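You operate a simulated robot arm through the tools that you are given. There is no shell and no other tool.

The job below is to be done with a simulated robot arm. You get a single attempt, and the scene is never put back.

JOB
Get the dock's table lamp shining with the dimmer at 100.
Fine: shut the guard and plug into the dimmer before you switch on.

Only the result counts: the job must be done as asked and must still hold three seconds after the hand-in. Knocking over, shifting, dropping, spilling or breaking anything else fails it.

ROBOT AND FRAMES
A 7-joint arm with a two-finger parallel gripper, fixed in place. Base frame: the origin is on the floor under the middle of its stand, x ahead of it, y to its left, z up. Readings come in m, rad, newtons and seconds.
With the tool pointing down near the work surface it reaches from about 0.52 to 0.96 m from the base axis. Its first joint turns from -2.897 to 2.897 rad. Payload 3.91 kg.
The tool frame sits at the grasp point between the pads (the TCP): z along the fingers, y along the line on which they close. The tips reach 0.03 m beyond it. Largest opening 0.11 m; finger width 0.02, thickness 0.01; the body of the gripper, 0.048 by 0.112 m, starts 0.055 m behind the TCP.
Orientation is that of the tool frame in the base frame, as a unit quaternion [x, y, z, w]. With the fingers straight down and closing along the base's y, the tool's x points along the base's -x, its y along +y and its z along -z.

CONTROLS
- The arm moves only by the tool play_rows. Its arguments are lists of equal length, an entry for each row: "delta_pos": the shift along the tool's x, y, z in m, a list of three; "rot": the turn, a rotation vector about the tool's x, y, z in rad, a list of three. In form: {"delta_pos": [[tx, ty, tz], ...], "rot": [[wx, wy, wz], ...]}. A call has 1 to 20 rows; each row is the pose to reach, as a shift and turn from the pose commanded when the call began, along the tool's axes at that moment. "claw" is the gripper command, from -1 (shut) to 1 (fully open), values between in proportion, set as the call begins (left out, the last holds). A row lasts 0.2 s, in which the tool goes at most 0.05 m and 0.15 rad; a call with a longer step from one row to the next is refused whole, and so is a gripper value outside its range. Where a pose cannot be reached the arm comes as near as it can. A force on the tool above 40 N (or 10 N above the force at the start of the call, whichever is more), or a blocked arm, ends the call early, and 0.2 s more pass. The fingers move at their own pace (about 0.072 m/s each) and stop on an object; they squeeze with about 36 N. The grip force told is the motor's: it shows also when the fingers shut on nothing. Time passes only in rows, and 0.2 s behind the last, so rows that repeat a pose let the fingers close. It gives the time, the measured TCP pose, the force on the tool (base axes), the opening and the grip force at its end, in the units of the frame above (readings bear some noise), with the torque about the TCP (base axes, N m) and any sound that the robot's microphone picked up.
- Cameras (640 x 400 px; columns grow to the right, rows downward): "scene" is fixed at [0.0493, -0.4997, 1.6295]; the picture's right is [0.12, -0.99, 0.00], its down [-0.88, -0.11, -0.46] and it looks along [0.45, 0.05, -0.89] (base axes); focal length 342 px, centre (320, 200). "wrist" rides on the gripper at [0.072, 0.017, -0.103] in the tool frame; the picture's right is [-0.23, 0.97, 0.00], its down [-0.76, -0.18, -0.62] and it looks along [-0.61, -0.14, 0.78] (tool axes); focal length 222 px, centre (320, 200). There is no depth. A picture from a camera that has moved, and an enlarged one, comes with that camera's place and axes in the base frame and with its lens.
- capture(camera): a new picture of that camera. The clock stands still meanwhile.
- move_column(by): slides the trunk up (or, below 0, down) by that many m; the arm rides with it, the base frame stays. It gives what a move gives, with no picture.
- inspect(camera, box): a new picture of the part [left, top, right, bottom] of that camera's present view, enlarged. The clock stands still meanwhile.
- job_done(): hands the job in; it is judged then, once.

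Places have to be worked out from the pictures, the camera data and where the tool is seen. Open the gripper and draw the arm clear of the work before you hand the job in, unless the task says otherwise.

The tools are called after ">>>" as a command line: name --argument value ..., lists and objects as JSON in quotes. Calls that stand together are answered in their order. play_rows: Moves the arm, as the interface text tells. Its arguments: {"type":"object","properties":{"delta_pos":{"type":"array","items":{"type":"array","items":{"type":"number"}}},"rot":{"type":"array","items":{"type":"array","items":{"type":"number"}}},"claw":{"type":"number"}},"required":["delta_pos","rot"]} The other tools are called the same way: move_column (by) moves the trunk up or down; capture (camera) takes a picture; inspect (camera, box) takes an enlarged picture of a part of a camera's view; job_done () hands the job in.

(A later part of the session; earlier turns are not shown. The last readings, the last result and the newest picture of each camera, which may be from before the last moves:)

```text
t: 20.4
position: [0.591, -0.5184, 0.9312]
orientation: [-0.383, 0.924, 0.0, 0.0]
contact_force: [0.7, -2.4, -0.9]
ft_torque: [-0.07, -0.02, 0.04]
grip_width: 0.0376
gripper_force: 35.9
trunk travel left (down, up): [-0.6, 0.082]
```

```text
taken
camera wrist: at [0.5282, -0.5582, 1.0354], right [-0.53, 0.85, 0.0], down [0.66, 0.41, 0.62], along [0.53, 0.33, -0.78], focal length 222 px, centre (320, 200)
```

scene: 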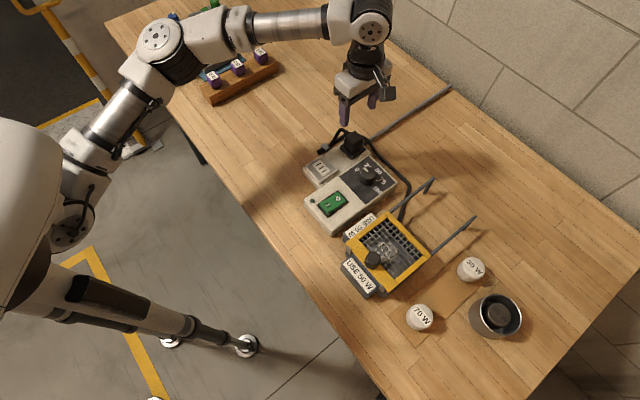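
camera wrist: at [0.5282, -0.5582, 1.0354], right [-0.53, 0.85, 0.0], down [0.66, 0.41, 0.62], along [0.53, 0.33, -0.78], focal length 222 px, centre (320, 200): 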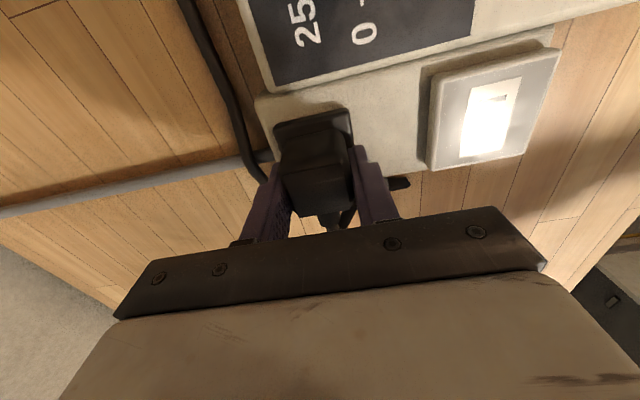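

Gripped at 0.0376 m wide. Pulling straight up slowly.

>>> play_rows --delta_pos '[[0, 0, -0.004], [0, 0, -0.008], [0, 0, -0.012], [0, 0, -0.018], [0, 0, -0.025], [0, 0, -0.032], [0, 0, -0.04]]' --rot '[[0, 0, 0], [0, 0, 0], [0, 0, 0], [0, 0, 0], [0, 0, 0], [0, 0, 0], [0, 0, 0]]'

>>> inspect --camera "scene" --box '[310, 90, 410, 180]'

>>> capture --camera "wrist"

```text
t: 22.0
position: [0.5918, -0.5173, 0.972]
orientation: [-0.382, 0.924, 0.0, -0.001]
contact_force: [-0.5, -0.8, -0.4]
ft_torque: [-0.02, -0.01, 0.03]
grip_width: 0.0374
gripper_force: 36.4
trunk travel left (down, up): [-0.6, 0.082]
heard: snap
```

```text
4.44 times, centred on (360, 135) of scene
camera zoom: at [0.0493, -0.4997, 1.6295], right [0.12, -0.99, 0.0], down [-0.88, -0.11, -0.46], along [0.45, 0.05, -0.89], focal length 1518 px, centre (142, 489)
```

zoom: 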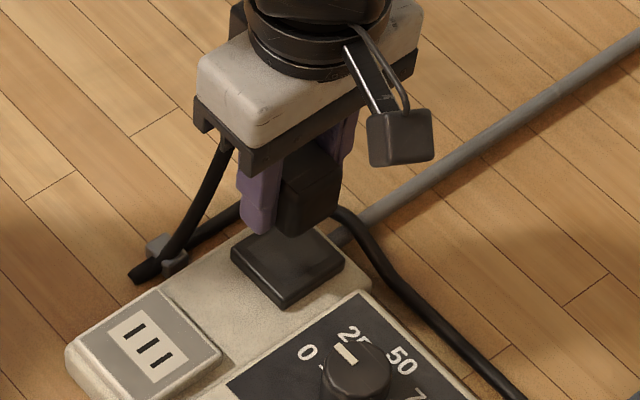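

```text
taken
camera wrist: at [0.5285, -0.5578, 1.0757], right [-0.53, 0.85, 0.0], down [0.66, 0.41, 0.62], along [0.53, 0.33, -0.78], focal length 222 px, centre (320, 200)
```

wrist: 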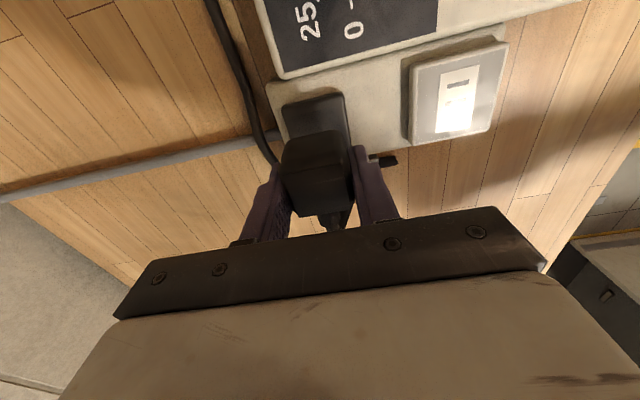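

The plug came free with a snap. I'll zoom on its underside and the socket to check the pin layout before moving.

>>> inspect --camera "scene" --box '[330, 120, 380, 160]'

>>> inspect --camera "wrist" --box '[250, 80, 400, 230]'

```text
10.00 times, centred on (355, 140) of scene
camera zoom: at [0.0493, -0.4997, 1.6295], right [0.12, -0.99, 0.0], down [-0.88, -0.11, -0.46], along [0.45, 0.05, -0.89], focal length 3415 px, centre (-30, 800)
```

zoom: 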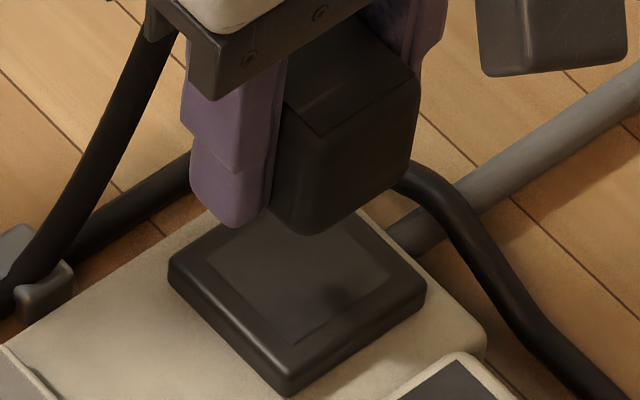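

```text
2.67 times, centred on (325, 155) of wrist
camera zoom: at [0.5285, -0.5578, 1.0757], right [-0.53, 0.85, 0.0], down [0.66, 0.41, 0.62], along [0.53, 0.33, -0.78], focal length 592 px, centre (307, 320)
```

zoom: 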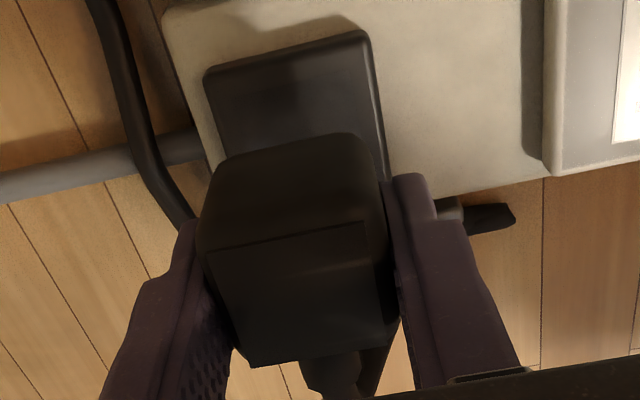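

The park pad is plain; the plug's score mark is parallel to L like the socket slots, with the cable leaving on +C, so no turn is needed. I'll zoom on the socket from here to measure the offset.

>>> inspect --camera "wrist" --box '[395, 20, 525, 160]'

```text
2.86 times, centred on (460, 90) of wrist
camera zoom: at [0.5285, -0.5578, 1.0757], right [-0.53, 0.85, 0.0], down [0.66, 0.41, 0.62], along [0.53, 0.33, -0.78], focal length 635 px, centre (-80, 514)
```

zoom: 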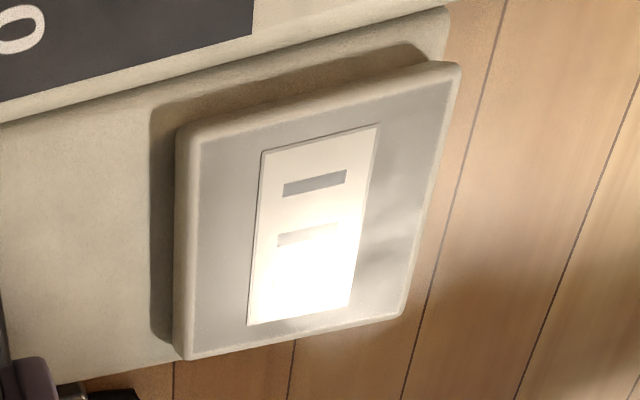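

Three measurements agree on a shift of about (+0.002, +0.1075) in the tool frame. I carry the plug over the socket at the present height (plug bottom ~4 cm above the tile).

>>> play_rows --delta_pos '[[0.0005, 0.025, 0], [0.001, 0.055, 0], [0.0015, 0.085, 0], [0.0018, 0.1075, 0], [0.0018, 0.1075, 0]]' --rot '[[0, 0, 0], [0, 0, 0], [0, 0, 0], [0, 0, 0], [0, 0, 0]]'

>>> inspect --camera "scene" --box '[290, 120, 370, 200]'

>>> inspect --camera "wrist" --box '[250, 80, 400, 230]'

```text
t: 23.2
position: [0.5138, -0.4427, 0.9736]
orientation: [-0.382, 0.924, 0.0, -0.001]
contact_force: [-0.3, 0.1, -0.6]
ft_torque: [0.0, -0.01, 0.01]
grip_width: 0.0375
gripper_force: 35.5
trunk travel left (down, up): [-0.6, 0.082]
```

```text
5.00 times, centred on (330, 160) of scene
camera zoom: at [0.0493, -0.4997, 1.6295], right [0.12, -0.99, 0.0], down [-0.88, -0.11, -0.46], along [0.45, 0.05, -0.89], focal length 1708 px, centre (270, 400)
```

zoom: 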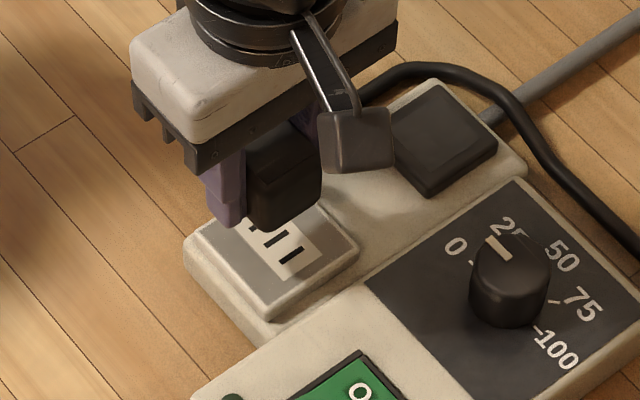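

```text
2.67 times, centred on (325, 155) of wrist
camera zoom: at [0.4513, -0.4817, 1.0766], right [-0.53, 0.85, 0.0], down [0.66, 0.41, 0.62], along [0.53, 0.33, -0.78], focal length 592 px, centre (307, 320)
```

zoom: 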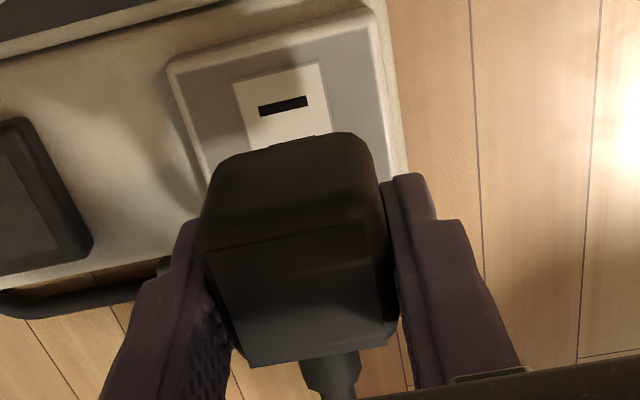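

The current on-axis view suggests the socket centre may be ~3 mm off toward −y of the plug. I'll zoom in more to measure before inserting.

>>> inspect --camera "wrist" --box '[265, 80, 365, 160]'

>>> inspect --camera "wrist" --box '[270, 140, 370, 230]'

>>> inspect --camera "scene" --box '[305, 145, 350, 185]'

```text
5.00 times, centred on (315, 120) of wrist
camera zoom: at [0.4513, -0.4817, 1.0766], right [-0.53, 0.85, 0.0], down [0.66, 0.41, 0.62], along [0.53, 0.33, -0.78], focal length 1111 px, centre (345, 600)
```

zoom: 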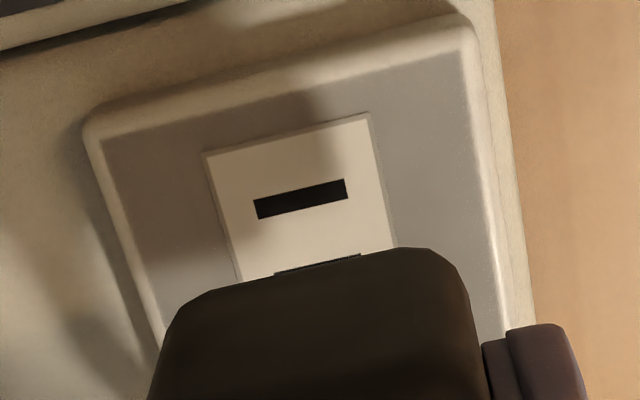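

```text
4.44 times, centred on (320, 185) of wrist
camera zoom: at [0.4513, -0.4817, 1.0766], right [-0.53, 0.85, 0.0], down [0.66, 0.41, 0.62], along [0.53, 0.33, -0.78], focal length 987 px, centre (320, 267)
```

zoom: 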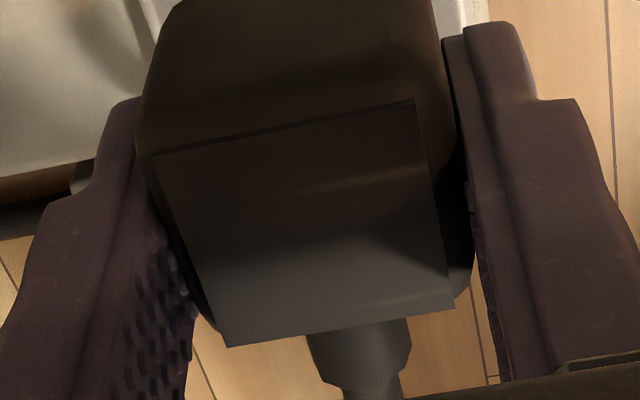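

```text
10.00 times, centred on (328, 165) of scene
camera zoom: at [0.0493, -0.4997, 1.6295], right [0.12, -0.99, 0.0], down [-0.88, -0.11, -0.46], along [0.45, 0.05, -0.89], focal length 3415 px, centre (245, 550)
```

zoom: 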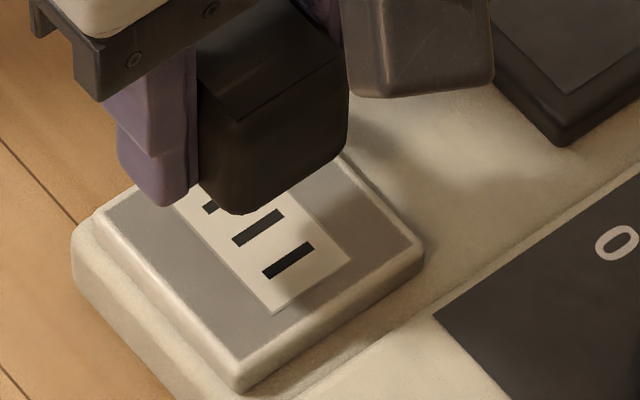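

Both cameras now agree that the plug should shift about (+0.0025, −0.002) in the tool frame. I apply that and lower 25 mm, then re-check.

>>> play_rows --delta_pos '[[0.0025, -0.002, 0], [0.0025, -0.002, 0.01], [0.0025, -0.002, 0.02], [0.0025, -0.002, 0.025], [0.0025, -0.002, 0.025]]' --rot '[[0, 0, 0], [0, 0, 0], [0, 0, 0], [0, 0, 0], [0, 0, 0]]'

>>> inspect --camera "scene" --box '[305, 145, 350, 185]'

>>> inspect --camera "wrist" --box '[265, 80, 365, 160]'

```text
t: 24.4
position: [0.5142, -0.446, 0.9478]
orientation: [-0.382, 0.924, 0.001, 0.0]
contact_force: [0.1, -1.1, -0.2]
ft_torque: [-0.05, -0.02, 0.04]
grip_width: 0.0374
gripper_force: 35.7
trunk travel left (down, up): [-0.6, 0.082]
```

```text
10.00 times, centred on (328, 165) of scene
camera zoom: at [0.0493, -0.4997, 1.6295], right [0.12, -0.99, 0.0], down [-0.88, -0.11, -0.46], along [0.45, 0.05, -0.89], focal length 3415 px, centre (245, 550)
```

zoom: 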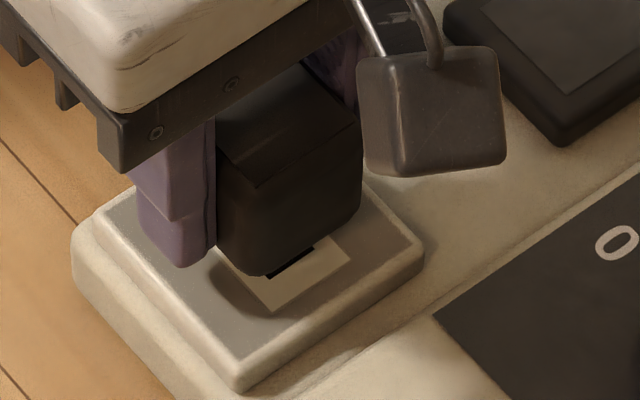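

```text
5.00 times, centred on (315, 120) of wrist
camera zoom: at [0.4507, -0.4859, 1.0509], right [-0.53, 0.85, 0.0], down [0.66, 0.41, 0.62], along [0.53, 0.33, -0.78], focal length 1111 px, centre (345, 600)
```

zoom: 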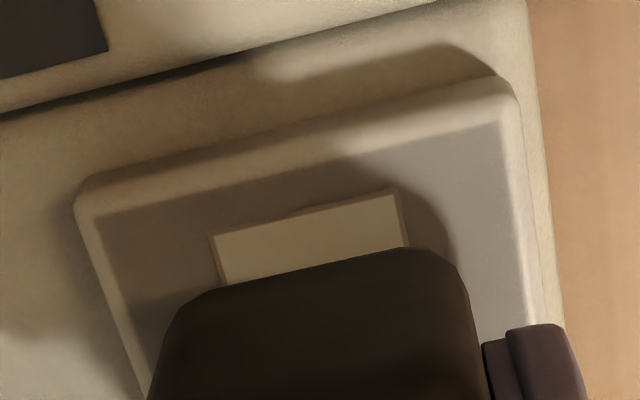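

Alignment now looks within about 1 mm. Pressing the plug straight down in 2–3 mm steps.

>>> play_rows --delta_pos '[[0, 0, 0.004], [0, 0, 0.008], [0, 0, 0.011], [0, 0, 0.013], [0, 0, 0.015], [0, 0, 0.017]]' --rot '[[0, 0, 0], [0, 0, 0], [0, 0, 0], [0, 0, 0], [0, 0, 0], [0, 0, 0]]'

>>> inspect --camera "scene" --box '[305, 145, 350, 185]'

```text
t: 25.8
position: [0.5143, -0.4473, 0.9317]
orientation: [-0.383, 0.924, -0.001, 0.0]
contact_force: [2.2, 0.0, 8.7]
ft_torque: [0.08, 0.03, -0.02]
grip_width: 0.0371
gripper_force: 35.9
trunk travel left (down, up): [-0.6, 0.082]
```

```text
10.00 times, centred on (328, 165) of scene
camera zoom: at [0.0493, -0.4997, 1.6295], right [0.12, -0.99, 0.0], down [-0.88, -0.11, -0.46], along [0.45, 0.05, -0.89], focal length 3415 px, centre (245, 550)
```

zoom: 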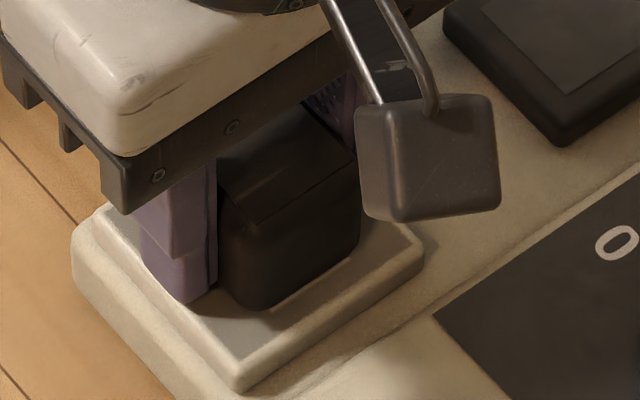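

Light contact (8.7 N) at plug-on-tile height but no snap yet. I push on in 1 mm steps; the force limit will stop me.

>>> play_rows --delta_pos '[[0, 0, 0.001], [0, 0, 0.002], [0, 0, 0.003], [0, 0, 0.004], [0, 0, 0.005]]' --rot '[[0, 0, 0], [0, 0, 0], [0, 0, 0], [0, 0, 0], [0, 0, 0]]'

>>> inspect --camera "scene" --box '[305, 145, 350, 185]'

```text
t: 26.9
position: [0.5146, -0.4479, 0.9302]
orientation: [-0.383, 0.924, -0.004, 0.001]
contact_force: [-1.1, 4.3, 16.7]
ft_torque: [0.39, 0.28, -0.03]
grip_width: 0.0373
gripper_force: 35.9
trunk travel left (down, up): [-0.6, 0.082]
stopped in row 5: the force on the tool passed its limit at 42 N (the readings are from after the stop); the commanded pose is now the measured one
```

```text
10.00 times, centred on (328, 165) of scene
camera zoom: at [0.0493, -0.4997, 1.6295], right [0.12, -0.99, 0.0], down [-0.88, -0.11, -0.46], along [0.45, 0.05, -0.89], focal length 3415 px, centre (245, 550)
```

zoom: 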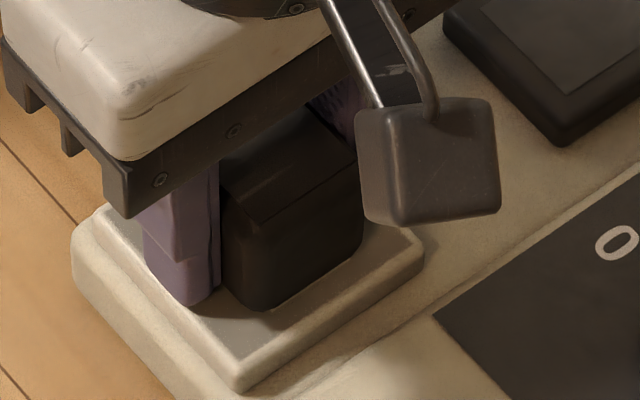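

Pushed to the 42 N limit with no snap; the plug rests on the tile at the right height, so it may be 2 mm off sideways. I'll check its place with both cameras.

>>> inspect --camera "wrist" --box '[265, 80, 365, 160]'

>>> inspect --camera "wrist" --box '[270, 140, 370, 230]'

>>> inspect --camera "scene" --box '[310, 150, 345, 185]'

```text
5.00 times, centred on (315, 120) of wrist
camera zoom: at [0.4501, -0.4862, 1.0339], right [-0.53, 0.85, -0.01], down [0.66, 0.42, 0.62], along [0.53, 0.32, -0.78], focal length 1111 px, centre (345, 600)
```

zoom: 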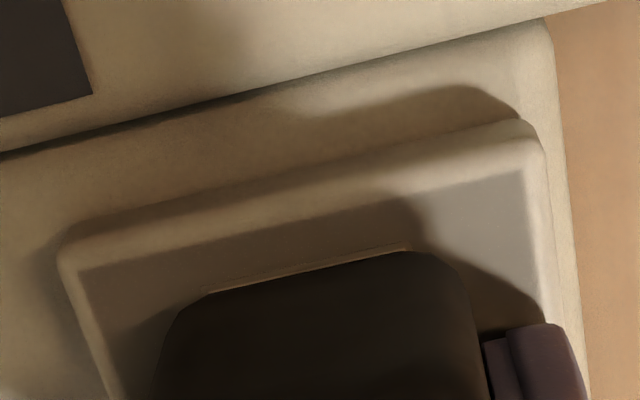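

```text
4.44 times, centred on (320, 185) of wrist
camera zoom: at [0.4501, -0.4862, 1.0339], right [-0.53, 0.85, -0.01], down [0.66, 0.42, 0.62], along [0.53, 0.32, -0.78], focal length 987 px, centre (320, 267)
```

zoom: 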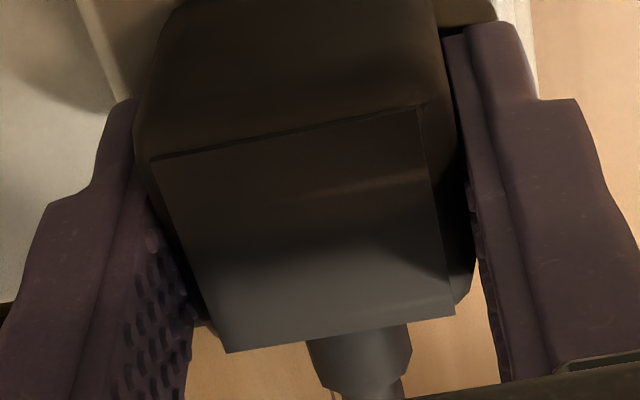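

```text
11.43 times, centred on (328, 168) of scene
camera zoom: at [0.0493, -0.4997, 1.6295], right [0.12, -0.99, 0.0], down [-0.88, -0.11, -0.46], along [0.45, 0.05, -0.89], focal length 3903 px, centre (234, 571)
```

zoom: 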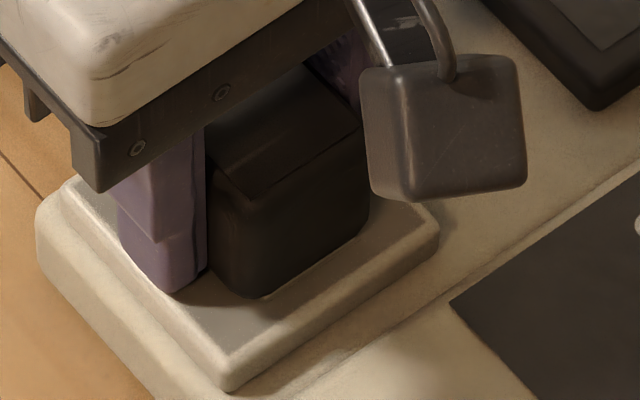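

Re-deriving with the pad outline (plug parked centre nearer (0.5885,-0.522), top z≈0.9345), the plug sits about 4–5 mm too far toward −C: only a sliver of the label shows where ~4–6 mm should. I lift 6 mm, level the tool and shift −0.0042 in tool x.

>>> play_rows --delta_pos '[[0, 0, -0.004], [0, 0, -0.008], [-0.0042, 0.0005, -0.008], [-0.0042, 0.0005, -0.008]]' --rot '[[-0.004, 0, 0], [-0.008, -0.001, 0], [-0.008, -0.001, 0], [-0.008, -0.001, 0]]'

>>> inspect --camera "wrist" --box '[265, 80, 365, 160]'

>>> inspect --camera "scene" --box '[310, 150, 345, 185]'

```text
t: 27.9
position: [0.5173, -0.4454, 0.9368]
orientation: [-0.383, 0.924, 0.001, -0.001]
contact_force: [0.2, -0.6, 0.6]
ft_torque: [0.02, 0.01, -0.02]
grip_width: 0.0374
gripper_force: 35.5
trunk travel left (down, up): [-0.6, 0.082]
```

```text
5.00 times, centred on (315, 120) of wrist
camera zoom: at [0.4544, -0.484, 1.0398], right [-0.53, 0.85, 0.0], down [0.67, 0.41, 0.62], along [0.53, 0.33, -0.78], focal length 1111 px, centre (345, 600)
```

zoom: 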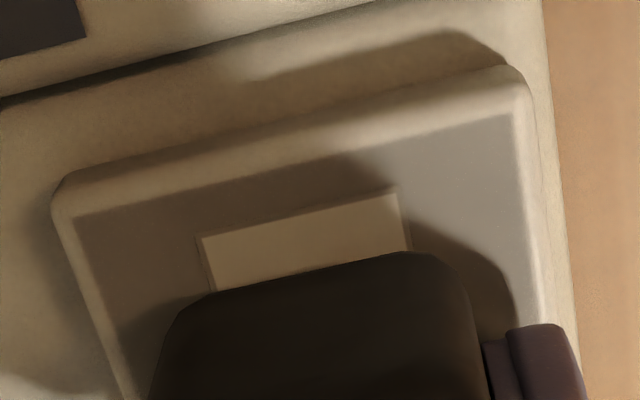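

```text
11.43 times, centred on (328, 168) of scene
camera zoom: at [0.0493, -0.4997, 1.6295], right [0.12, -0.99, 0.0], down [-0.88, -0.11, -0.46], along [0.45, 0.05, -0.89], focal length 3903 px, centre (234, 571)
```

zoom: 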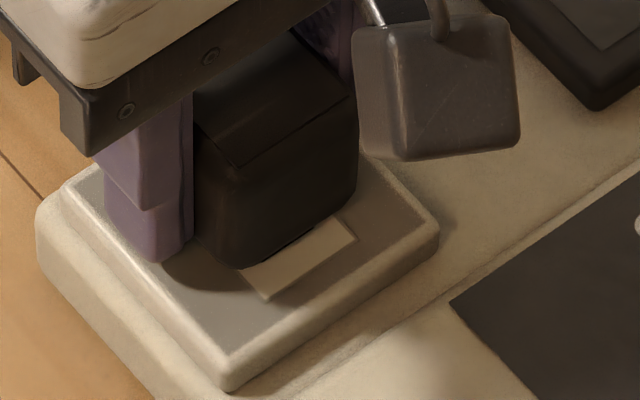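

Now a proper strip of the label shows and both cameras' offsets average to ~0. Pressing down again.

>>> play_rows --delta_pos '[[0, 0, 0.003], [0, 0, 0.005], [0, 0, 0.0065], [0, 0, 0.008], [0, 0, 0.0095], [0, 0, 0.011]]' --rot '[[0, 0, 0], [0, 0, 0], [0, 0, 0], [0, 0, 0], [0, 0, 0], [0, 0, 0]]'

>>> inspect --camera "wrist" --box '[265, 80, 365, 160]'

>>> inspect --camera "scene" --box '[310, 150, 345, 185]'

```text
t: 29.4
position: [0.5178, -0.4441, 0.9295]
orientation: [-0.382, 0.924, -0.003, 0.0]
contact_force: [-1.8, 5.7, 16.4]
ft_torque: [0.44, 0.26, -0.09]
grip_width: 0.0373
gripper_force: 35.8
trunk travel left (down, up): [-0.6, 0.082]
stopped in row 6: the force on the tool passed its limit at 42 N (the readings are from after the stop); the commanded pose is now the measured one
```

```text
5.00 times, centred on (315, 120) of wrist
camera zoom: at [0.4536, -0.4837, 1.0339], right [-0.53, 0.85, -0.01], down [0.66, 0.42, 0.62], along [0.53, 0.32, -0.78], focal length 1111 px, centre (345, 600)
```

zoom: 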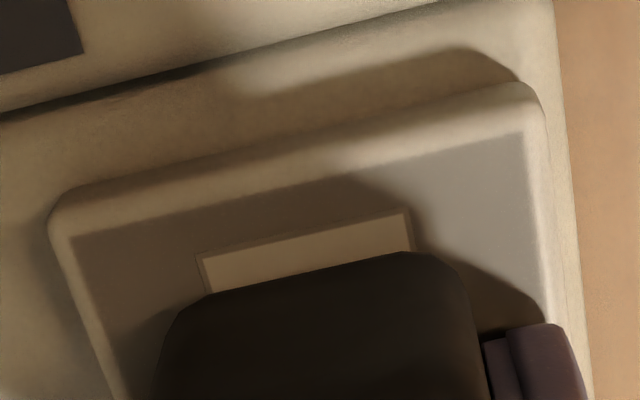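

```text
11.43 times, centred on (328, 168) of scene
camera zoom: at [0.0493, -0.4997, 1.6295], right [0.12, -0.99, 0.0], down [-0.88, -0.11, -0.46], along [0.45, 0.05, -0.89], focal length 3903 px, centre (234, 571)
```

zoom: 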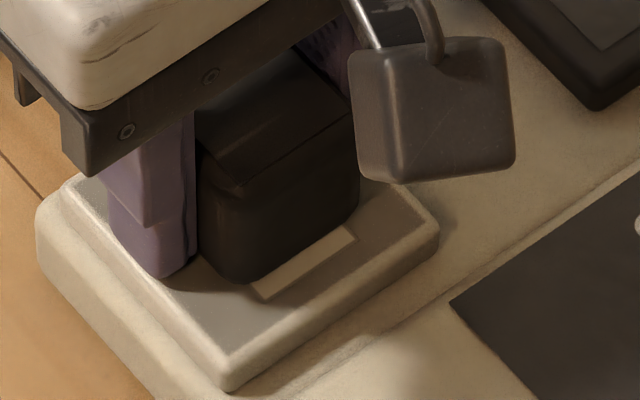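

The scene camera now puts the plug within 1 mm of the socket centre, but again no sound at 42 N. I'll test whether it is held by lifting 2 mm and reading the force.

>>> play_rows --delta_pos '[[0, 0, -0.001], [0, 0, -0.002]]' --rot '[[0, 0, 0], [0, 0, 0]]'

>>> play_rows --delta_pos '[[0, 0, -0.001], [0, 0, -0.002]]' --rot '[[0, 0, 0], [0, 0, 0]]'

```text
t: 30.0
position: [0.5177, -0.4459, 0.9297]
orientation: [-0.383, 0.924, -0.003, 0.0]
contact_force: [-2.9, 4.5, 9.5]
ft_torque: [0.24, 0.16, 0.01]
grip_width: 0.0372
gripper_force: 36.0
trunk travel left (down, up): [-0.6, 0.082]
```

```text
t: 30.6
position: [0.518, -0.4458, 0.931]
orientation: [-0.383, 0.924, 0.0, -0.001]
contact_force: [0.3, 0.7, -0.8]
ft_torque: [0.03, 0.0, 0.01]
grip_width: 0.0373
gripper_force: 36.1
trunk travel left (down, up): [-0.6, 0.082]
```

Force fell to zero at z≈0.931; lifting another 2 mm will show whether anything holds it.

>>> play_rows --delta_pos '[[0, 0, -0.001], [0, 0, -0.002]]' --rot '[[0, 0, 0], [0, 0, 0]]'

>>> inspect --camera "scene" --box '[310, 150, 345, 185]'

>>> inspect --camera "scene" --box '[330, 120, 380, 165]'

```text
t: 31.2
position: [0.5171, -0.4454, 0.9342]
orientation: [-0.384, 0.923, -0.002, 0.0]
contact_force: [0.1, 0.4, -0.7]
ft_torque: [0.0, 0.03, 0.01]
grip_width: 0.0373
gripper_force: 35.7
trunk travel left (down, up): [-0.6, 0.082]
```

```text
11.43 times, centred on (328, 168) of scene
camera zoom: at [0.0493, -0.4997, 1.6295], right [0.12, -0.99, 0.0], down [-0.88, -0.11, -0.46], along [0.45, 0.05, -0.89], focal length 3903 px, centre (234, 571)
```

zoom: 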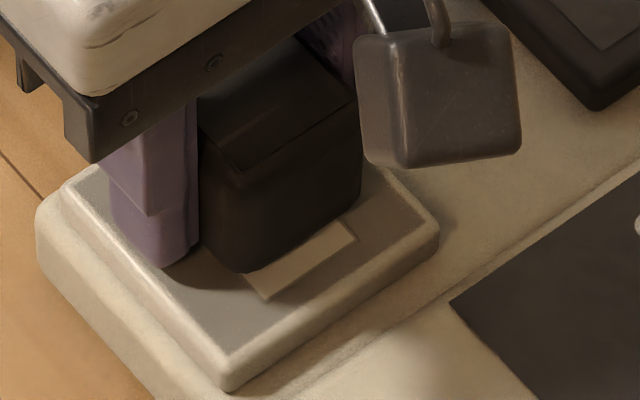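

```text
8.89 times, centred on (355, 142) of scene
camera zoom: at [0.0493, -0.4997, 1.6295], right [0.12, -0.99, 0.0], down [-0.88, -0.11, -0.46], along [0.45, 0.05, -0.89], focal length 3036 px, centre (9, 711)
```

zoom: 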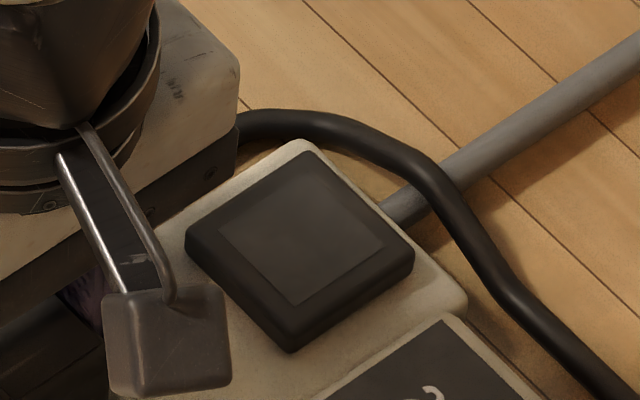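

The plug is not held, so it hasn't engaged. Re-measuring pad and socket centres in one plane gives a needed shift of ~0.106 m while the tool has moved only ~0.1035, so I shift +2.5 mm in tool y and press again.

>>> play_rows --delta_pos '[[0.0003, 0.0025, 0], [0.0003, 0.0025, 0.002], [0.0003, 0.0025, 0.0035], [0.0003, 0.0025, 0.005], [0.0003, 0.0025, 0.006]]' --rot '[[-0.003, 0, 0], [-0.003, 0, 0], [-0.003, 0, 0], [-0.003, 0, 0], [-0.003, 0, 0]]'

>>> inspect --camera "scene" --box '[310, 150, 345, 185]'

```text
t: 32.4
position: [0.5148, -0.4457, 0.9307]
orientation: [-0.384, 0.924, -0.002, 0.001]
contact_force: [4.5, -0.3, 21.3]
ft_torque: [0.44, 0.09, -0.2]
grip_width: 0.0372
gripper_force: 36.3
trunk travel left (down, up): [-0.6, 0.082]
```

```text
11.43 times, centred on (328, 168) of scene
camera zoom: at [0.0493, -0.4997, 1.6295], right [0.12, -0.99, 0.0], down [-0.88, -0.11, -0.46], along [0.45, 0.05, -0.89], focal length 3903 px, centre (234, 571)
```

zoom: 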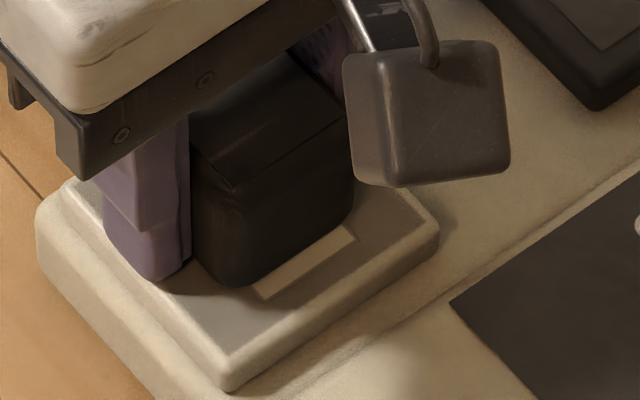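

No snap at 21 N though the plug looks centred to about 1 mm. I'll keep a light downward press and slide it through a small spiral (±2–3 mm), listening for the snap.

>>> play_rows --delta_pos '[[0, 0, -0.001], [-0.001, 0, -0.001], [-0.0015, -0.001, -0.001], [0, -0.0015, -0.001], [0.0015, -0.0015, -0.001], [0.0018, 0, -0.001], [0.0015, 0.0015, -0.001], [0, 0.0018, -0.001], [-0.0015, 0.0018, -0.001], [-0.003, 0.0015, -0.001], [-0.003, 0, -0.001], [-0.003, -0.0015, -0.001], [-0.003, -0.003, -0.001], [-0.0015, -0.003, -0.001], [0, -0.003, -0.001], [0.0015, -0.003, -0.001], [0.003, -0.003, -0.001], [0.003, -0.0015, -0.001], [0.003, 0, -0.001], [0, 0, -0.001]]' --rot '[[0, 0, 0], [0, 0, 0], [0, 0, 0], [0, 0, 0], [0, 0, 0], [0, 0, 0], [0, 0, 0], [0, 0, 0], [0, 0, 0], [0, 0, 0], [0, 0, 0], [0, 0, 0], [0, 0, 0], [0, 0, 0], [0, 0, 0], [0, 0, 0], [0, 0, 0], [0, 0, 0], [0, 0, 0], [0, 0, 0]]'

```text
t: 36.6
position: [0.5124, -0.4462, 0.9298]
orientation: [-0.382, 0.924, -0.002, -0.003]
contact_force: [6.7, -12.5, 23.6]
ft_torque: [0.22, 0.05, -0.02]
grip_width: 0.0372
gripper_force: 36.1
trunk travel left (down, up): [-0.6, 0.082]
```

No snap was heard but there's a lateral load and z is 1 mm lower; I'll look at where the plug is now.

>>> inspect --camera "scene" --box '[310, 150, 345, 185]'

>>> inspect --camera "wrist" --box '[260, 80, 370, 230]'

>>> capture --camera "scene"

```text
11.43 times, centred on (328, 168) of scene
camera zoom: at [0.0493, -0.4997, 1.6295], right [0.12, -0.99, 0.0], down [-0.88, -0.11, -0.46], along [0.45, 0.05, -0.89], focal length 3903 px, centre (234, 571)
```

zoom: 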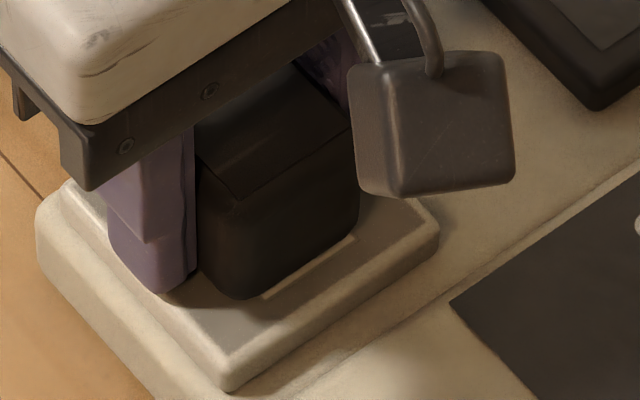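

```text
2.67 times, centred on (315, 155) of wrist
camera zoom: at [0.4502, -0.484, 1.0343], right [-0.53, 0.85, 0.0], down [0.67, 0.42, 0.62], along [0.53, 0.32, -0.79], focal length 592 px, centre (333, 320)
```

zoom: 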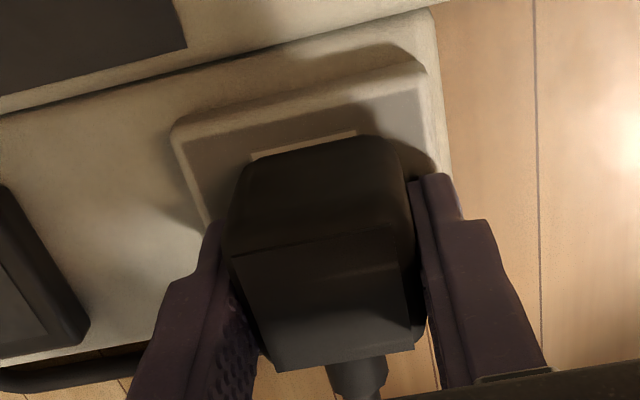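

```text
taken
```

scene: 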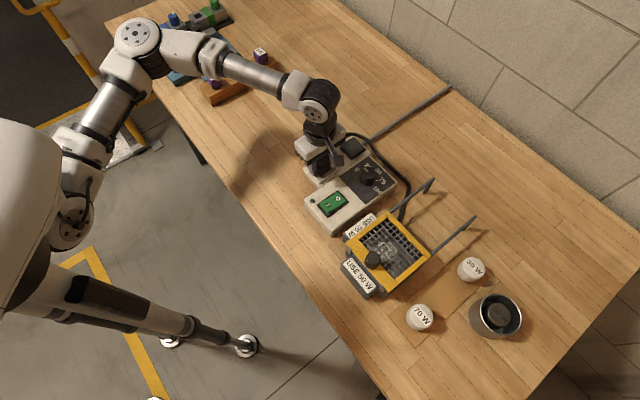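

The plug has just been dragged by friction; still not engaged. Perhaps its turn matters, so I'll back off and look closely at the mark on the plug's top face.

>>> play_rows --delta_pos '[[0, 0, -0.005], [0, 0, -0.015], [0, 0, -0.03], [0, 0, -0.045], [0, 0, -0.045]]' --rot '[[0, 0, 0], [0, 0, 0], [0, 0, 0], [0, 0, 0], [0, 0, 0]]'

>>> inspect --camera "wrist" --box '[285, 165, 360, 215]'

>>> inspect --camera "scene" --box '[310, 130, 350, 165]'

>>> inspect --camera "scene" --box '[300, 130, 380, 190]'

```text
t: 37.8
position: [0.5166, -0.4441, 0.9733]
orientation: [-0.384, 0.923, -0.001, -0.001]
contact_force: [-0.1, 0.6, -0.5]
ft_torque: [0.0, -0.01, -0.02]
grip_width: 0.0375
gripper_force: 36.0
trunk travel left (down, up): [-0.6, 0.082]
```

```text
8.00 times, centred on (322, 190) of wrist
camera zoom: at [0.4532, -0.4831, 1.0777], right [-0.53, 0.85, 0.0], down [0.66, 0.41, 0.62], along [0.53, 0.33, -0.78], focal length 1777 px, centre (300, 280)
```

zoom: 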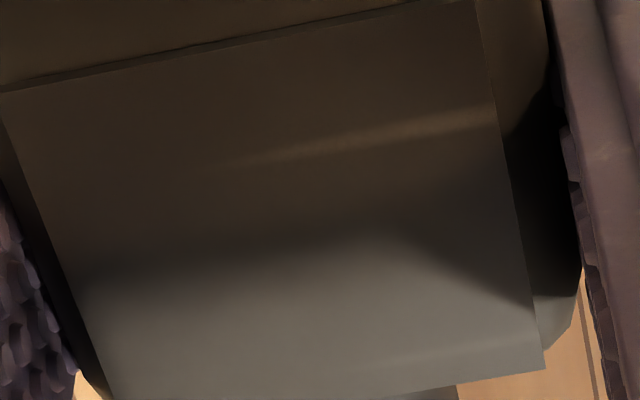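

```text
11.43 times, centred on (330, 148) of scene
camera zoom: at [0.0493, -0.4997, 1.6295], right [0.12, -0.99, 0.0], down [-0.88, -0.11, -0.46], along [0.45, 0.05, -0.89], focal length 3903 px, centre (206, 800)
```

zoom: 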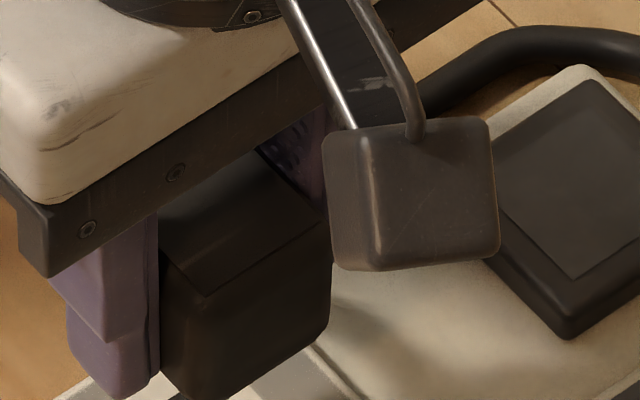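

```text
6.67 times, centred on (340, 160) of scene
camera zoom: at [0.0493, -0.4997, 1.6295], right [0.12, -0.99, 0.0], down [-0.88, -0.11, -0.46], along [0.45, 0.05, -0.89], focal length 2277 px, centre (187, 467)
```

zoom: 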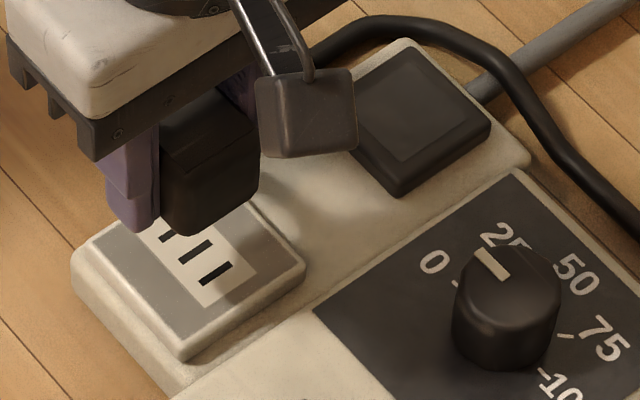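

The top face is plain (the "mark" was a reflection), and the clip lies exactly midway between pad and socket, so the same turn looks right. I'll measure the socket relative to the plug from here, comparing with how the pad looked just after lifting (pad centre then at tool (0.0032, -0.0002)).

>>> inspect --camera "wrist" --box '[265, 80, 365, 160]'

>>> inspect --camera "wrist" --box '[230, 80, 410, 230]'

```text
5.00 times, centred on (315, 120) of wrist
camera zoom: at [0.4532, -0.4831, 1.0777], right [-0.53, 0.85, 0.0], down [0.66, 0.41, 0.62], along [0.53, 0.33, -0.78], focal length 1111 px, centre (345, 600)
```

zoom: 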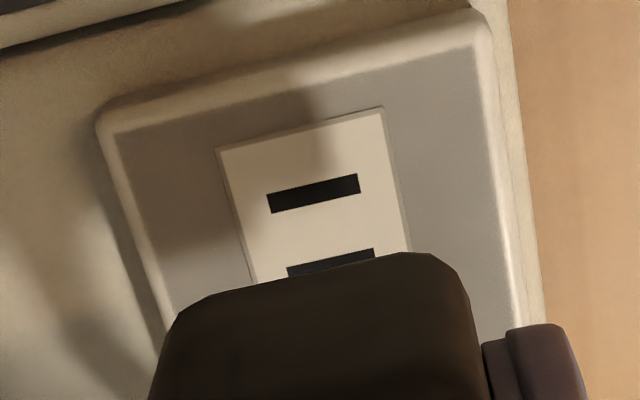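

```text
2.67 times, centred on (320, 155) of wrist
camera zoom: at [0.4532, -0.4831, 1.0777], right [-0.53, 0.85, 0.0], down [0.66, 0.41, 0.62], along [0.53, 0.33, -0.78], focal length 592 px, centre (320, 320)
```

zoom: 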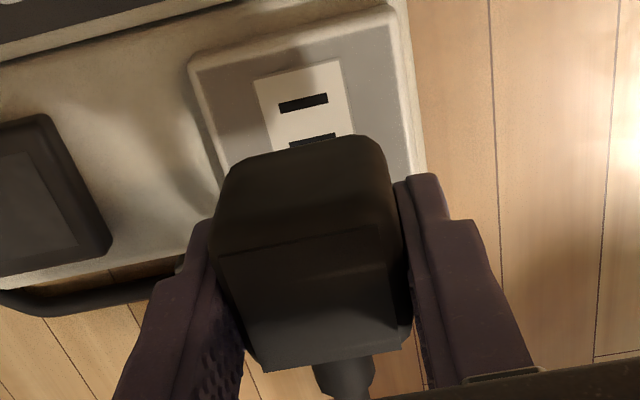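

The socket centre is at tool (0.0019,-0.0017) versus the plug axis at (0.0032,-0.0002), so a shift of (−0.0013, −0.0015) is needed; my spiral had started ~3 mm off. I apply that, level the tool and lower to just above contact for another check.

>>> play_rows --delta_pos '[[-0.0013, -0.0015, 0], [-0.0013, -0.0015, 0.015], [-0.0013, -0.0015, 0.03], [-0.0013, -0.0015, 0.038], [-0.0013, -0.0015, 0.038]]' --rot '[[0, 0.003, 0], [0, 0.003, 0], [0, 0.003, 0], [0, 0.003, 0], [0, 0.003, 0]]'

>>> inspect --camera "wrist" --box '[265, 80, 365, 160]'

>>> inspect --camera "scene" --box '[310, 150, 345, 185]'

```text
t: 39.0
position: [0.5163, -0.4442, 0.9356]
orientation: [-0.383, 0.924, -0.001, -0.002]
contact_force: [0.5, 0.1, 0.1]
ft_torque: [0.02, 0.0, 0.02]
grip_width: 0.0373
gripper_force: 35.6
trunk travel left (down, up): [-0.6, 0.082]
```

```text
5.00 times, centred on (315, 120) of wrist
camera zoom: at [0.4547, -0.4832, 1.0392], right [-0.53, 0.85, 0.0], down [0.67, 0.42, 0.62], along [0.53, 0.33, -0.79], focal length 1111 px, centre (345, 600)
```

zoom: 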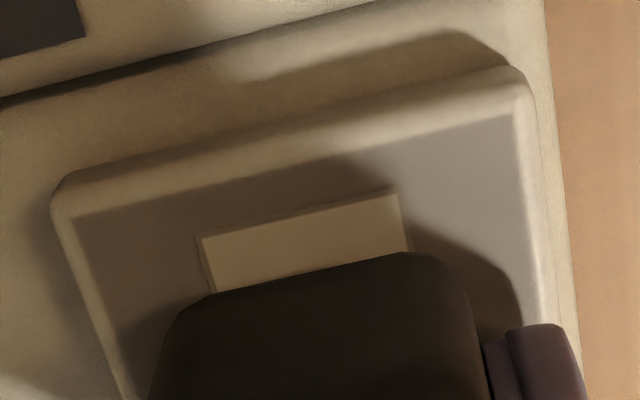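

```text
11.43 times, centred on (328, 168) of scene
camera zoom: at [0.0493, -0.4997, 1.6295], right [0.12, -0.99, 0.0], down [-0.88, -0.11, -0.46], along [0.45, 0.05, -0.89], focal length 3903 px, centre (234, 571)
```

zoom: 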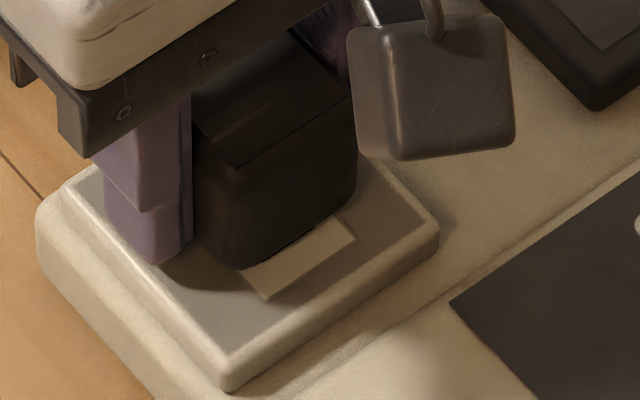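

Alignment is now within about 1 mm by the wrist view. Pressing here up to ~35–40 N with the tool levelled.

>>> play_rows --delta_pos '[[0.0005, 0, 0.002], [0.0005, 0, 0.004], [0.0005, 0, 0.006], [0.0005, 0, 0.0075], [0.0005, 0, 0.0085], [0.0005, 0, 0.0085]]' --rot '[[0, -0.0045, 0], [0, -0.0045, 0], [0, -0.0045, 0], [0, -0.0045, 0], [0, -0.0045, 0], [0, -0.0045, 0]]'

>>> inspect --camera "wrist" --box '[265, 80, 365, 160]'

>>> inspect --camera "scene" --box '[310, 150, 345, 185]'

```text
t: 40.4
position: [0.5162, -0.4448, 0.9312]
orientation: [-0.384, 0.923, -0.002, 0.0]
contact_force: [5.3, -3.8, 28.8]
ft_torque: [0.26, 0.14, -0.04]
grip_width: 0.0374
gripper_force: 35.7
trunk travel left (down, up): [-0.6, 0.082]
heard: snap
```

```text
5.00 times, centred on (315, 120) of wrist
camera zoom: at [0.4536, -0.4835, 1.034], right [-0.53, 0.85, -0.01], down [0.66, 0.42, 0.62], along [0.53, 0.33, -0.78], focal length 1111 px, centre (345, 600)
```

zoom: 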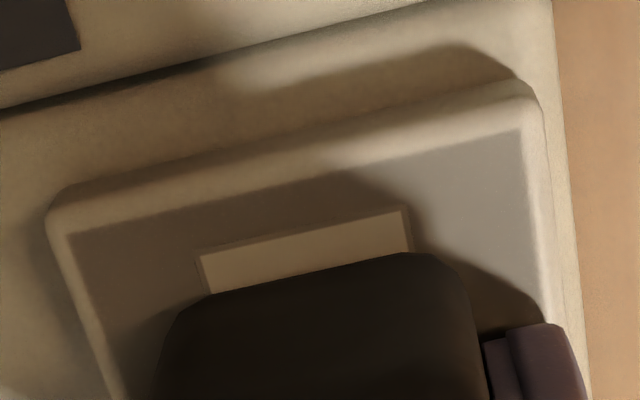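

```text
11.43 times, centred on (328, 168) of scene
camera zoom: at [0.0493, -0.4997, 1.6295], right [0.12, -0.99, 0.0], down [-0.88, -0.11, -0.46], along [0.45, 0.05, -0.89], focal length 3903 px, centre (234, 571)
```

zoom: 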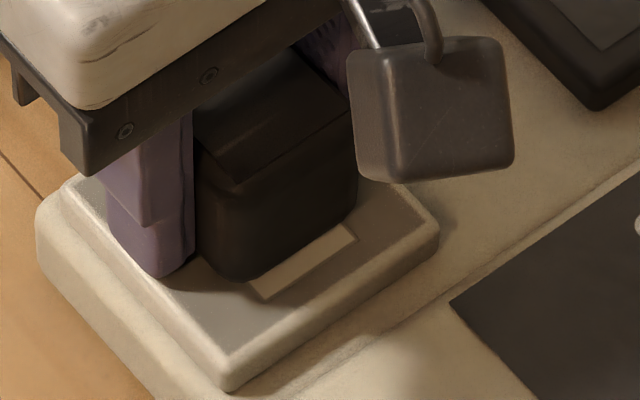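

A snap was heard – the plug is in. I'll ease off the press, then open the fingers.

>>> play_rows --delta_pos '[[0, 0, -0.002], [0, 0, -0.004], [0, 0, -0.004]]' --rot '[[0, 0, 0], [0, 0, 0], [0, 0, 0]]'

>>> play_rows --delta_pos '[[0, 0, 0], [0, 0, 0], [0, 0, 0], [0, 0, 0]]' --rot '[[0, 0, 0], [0, 0, 0], [0, 0, 0], [0, 0, 0]]' --claw 0.05

>>> inspect --camera "wrist" --box '[230, 80, 410, 230]'

```text
t: 41.2
position: [0.5167, -0.4444, 0.9296]
orientation: [-0.383, 0.924, 0.001, -0.001]
contact_force: [4.5, -11.5, 6.6]
ft_torque: [-0.53, -0.18, 0.09]
grip_width: 0.0372
gripper_force: 36.3
trunk travel left (down, up): [-0.6, 0.082]
```

```text
t: 42.2
position: [0.5176, -0.4446, 0.9309]
orientation: [-0.383, 0.924, 0.0, -0.001]
contact_force: [-0.7, 0.5, 0.5]
ft_torque: [0.0, -0.01, -0.01]
grip_width: 0.0581
gripper_force: 0.0
trunk travel left (down, up): [-0.6, 0.082]
```

```text
2.67 times, centred on (320, 155) of wrist
camera zoom: at [0.4543, -0.4836, 1.0349], right [-0.53, 0.85, 0.0], down [0.66, 0.41, 0.62], along [0.53, 0.33, -0.78], focal length 592 px, centre (320, 320)
```

zoom: 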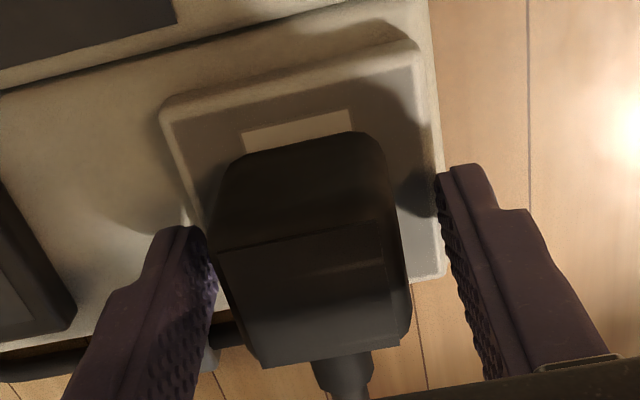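

The plug stands free in the socket. I lift straight up and move over the dial.

>>> play_rows --delta_pos '[[0, 0, -0.02], [0, 0, -0.06], [0, 0, -0.11], [0.036, -0.02, -0.11], [0.072, -0.04, -0.11], [0.1075, -0.06, -0.11], [0.1075, -0.06, -0.11]]' --rot '[[0, 0, 0], [0, 0, 0], [0, 0, 0], [0, 0, 0], [0, 0, 0], [0, 0, 0], [0, 0, 0]]'

>>> inspect --camera "wrist" --box '[230, 70, 430, 210]'

>>> capture --camera "scene"

>>> inspect --camera "scene" --box '[295, 135, 385, 205]'

```text
t: 43.8
position: [0.4836, -0.5633, 1.0416]
orientation: [-0.383, 0.924, 0.0, 0.0]
contact_force: [0.5, -0.1, -0.5]
ft_torque: [0.03, 0.05, 0.02]
grip_width: 0.0577
gripper_force: 0.0
trunk travel left (down, up): [-0.6, 0.082]
```

```text
2.86 times, centred on (330, 140) of wrist
camera zoom: at [0.4217, -0.6025, 1.1455], right [-0.53, 0.85, 0.0], down [0.66, 0.41, 0.62], along [0.53, 0.33, -0.78], focal length 635 px, centre (291, 371)
```

zoom: 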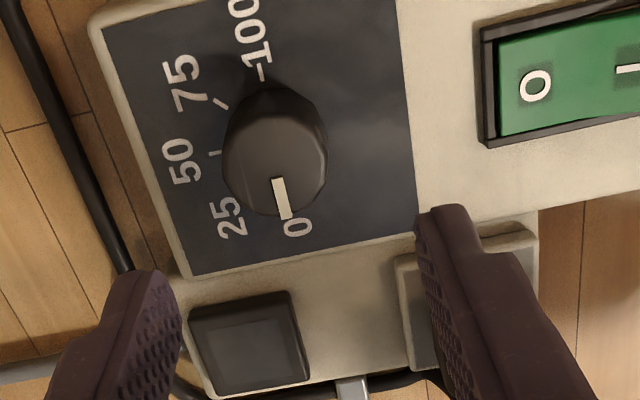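

```text
taken
```

scene: 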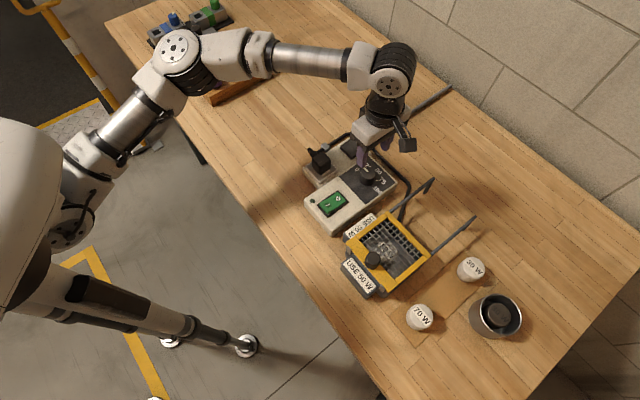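

```text
5.71 times, centred on (340, 170) of scene
camera zoom: at [0.0493, -0.4997, 1.6295], right [0.12, -0.99, 0.0], down [-0.88, -0.11, -0.46], along [0.45, 0.05, -0.89], focal length 1951 px, centre (206, 371)
```

zoom: 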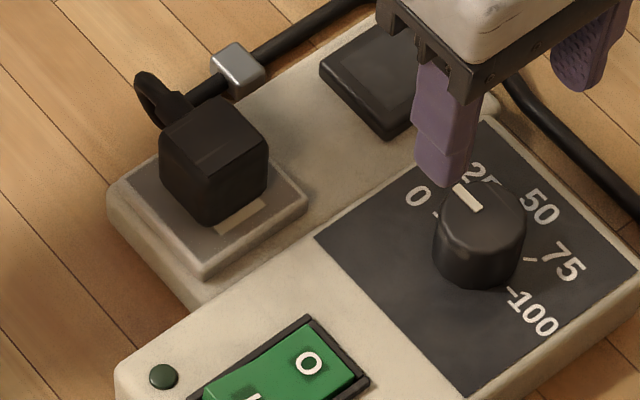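

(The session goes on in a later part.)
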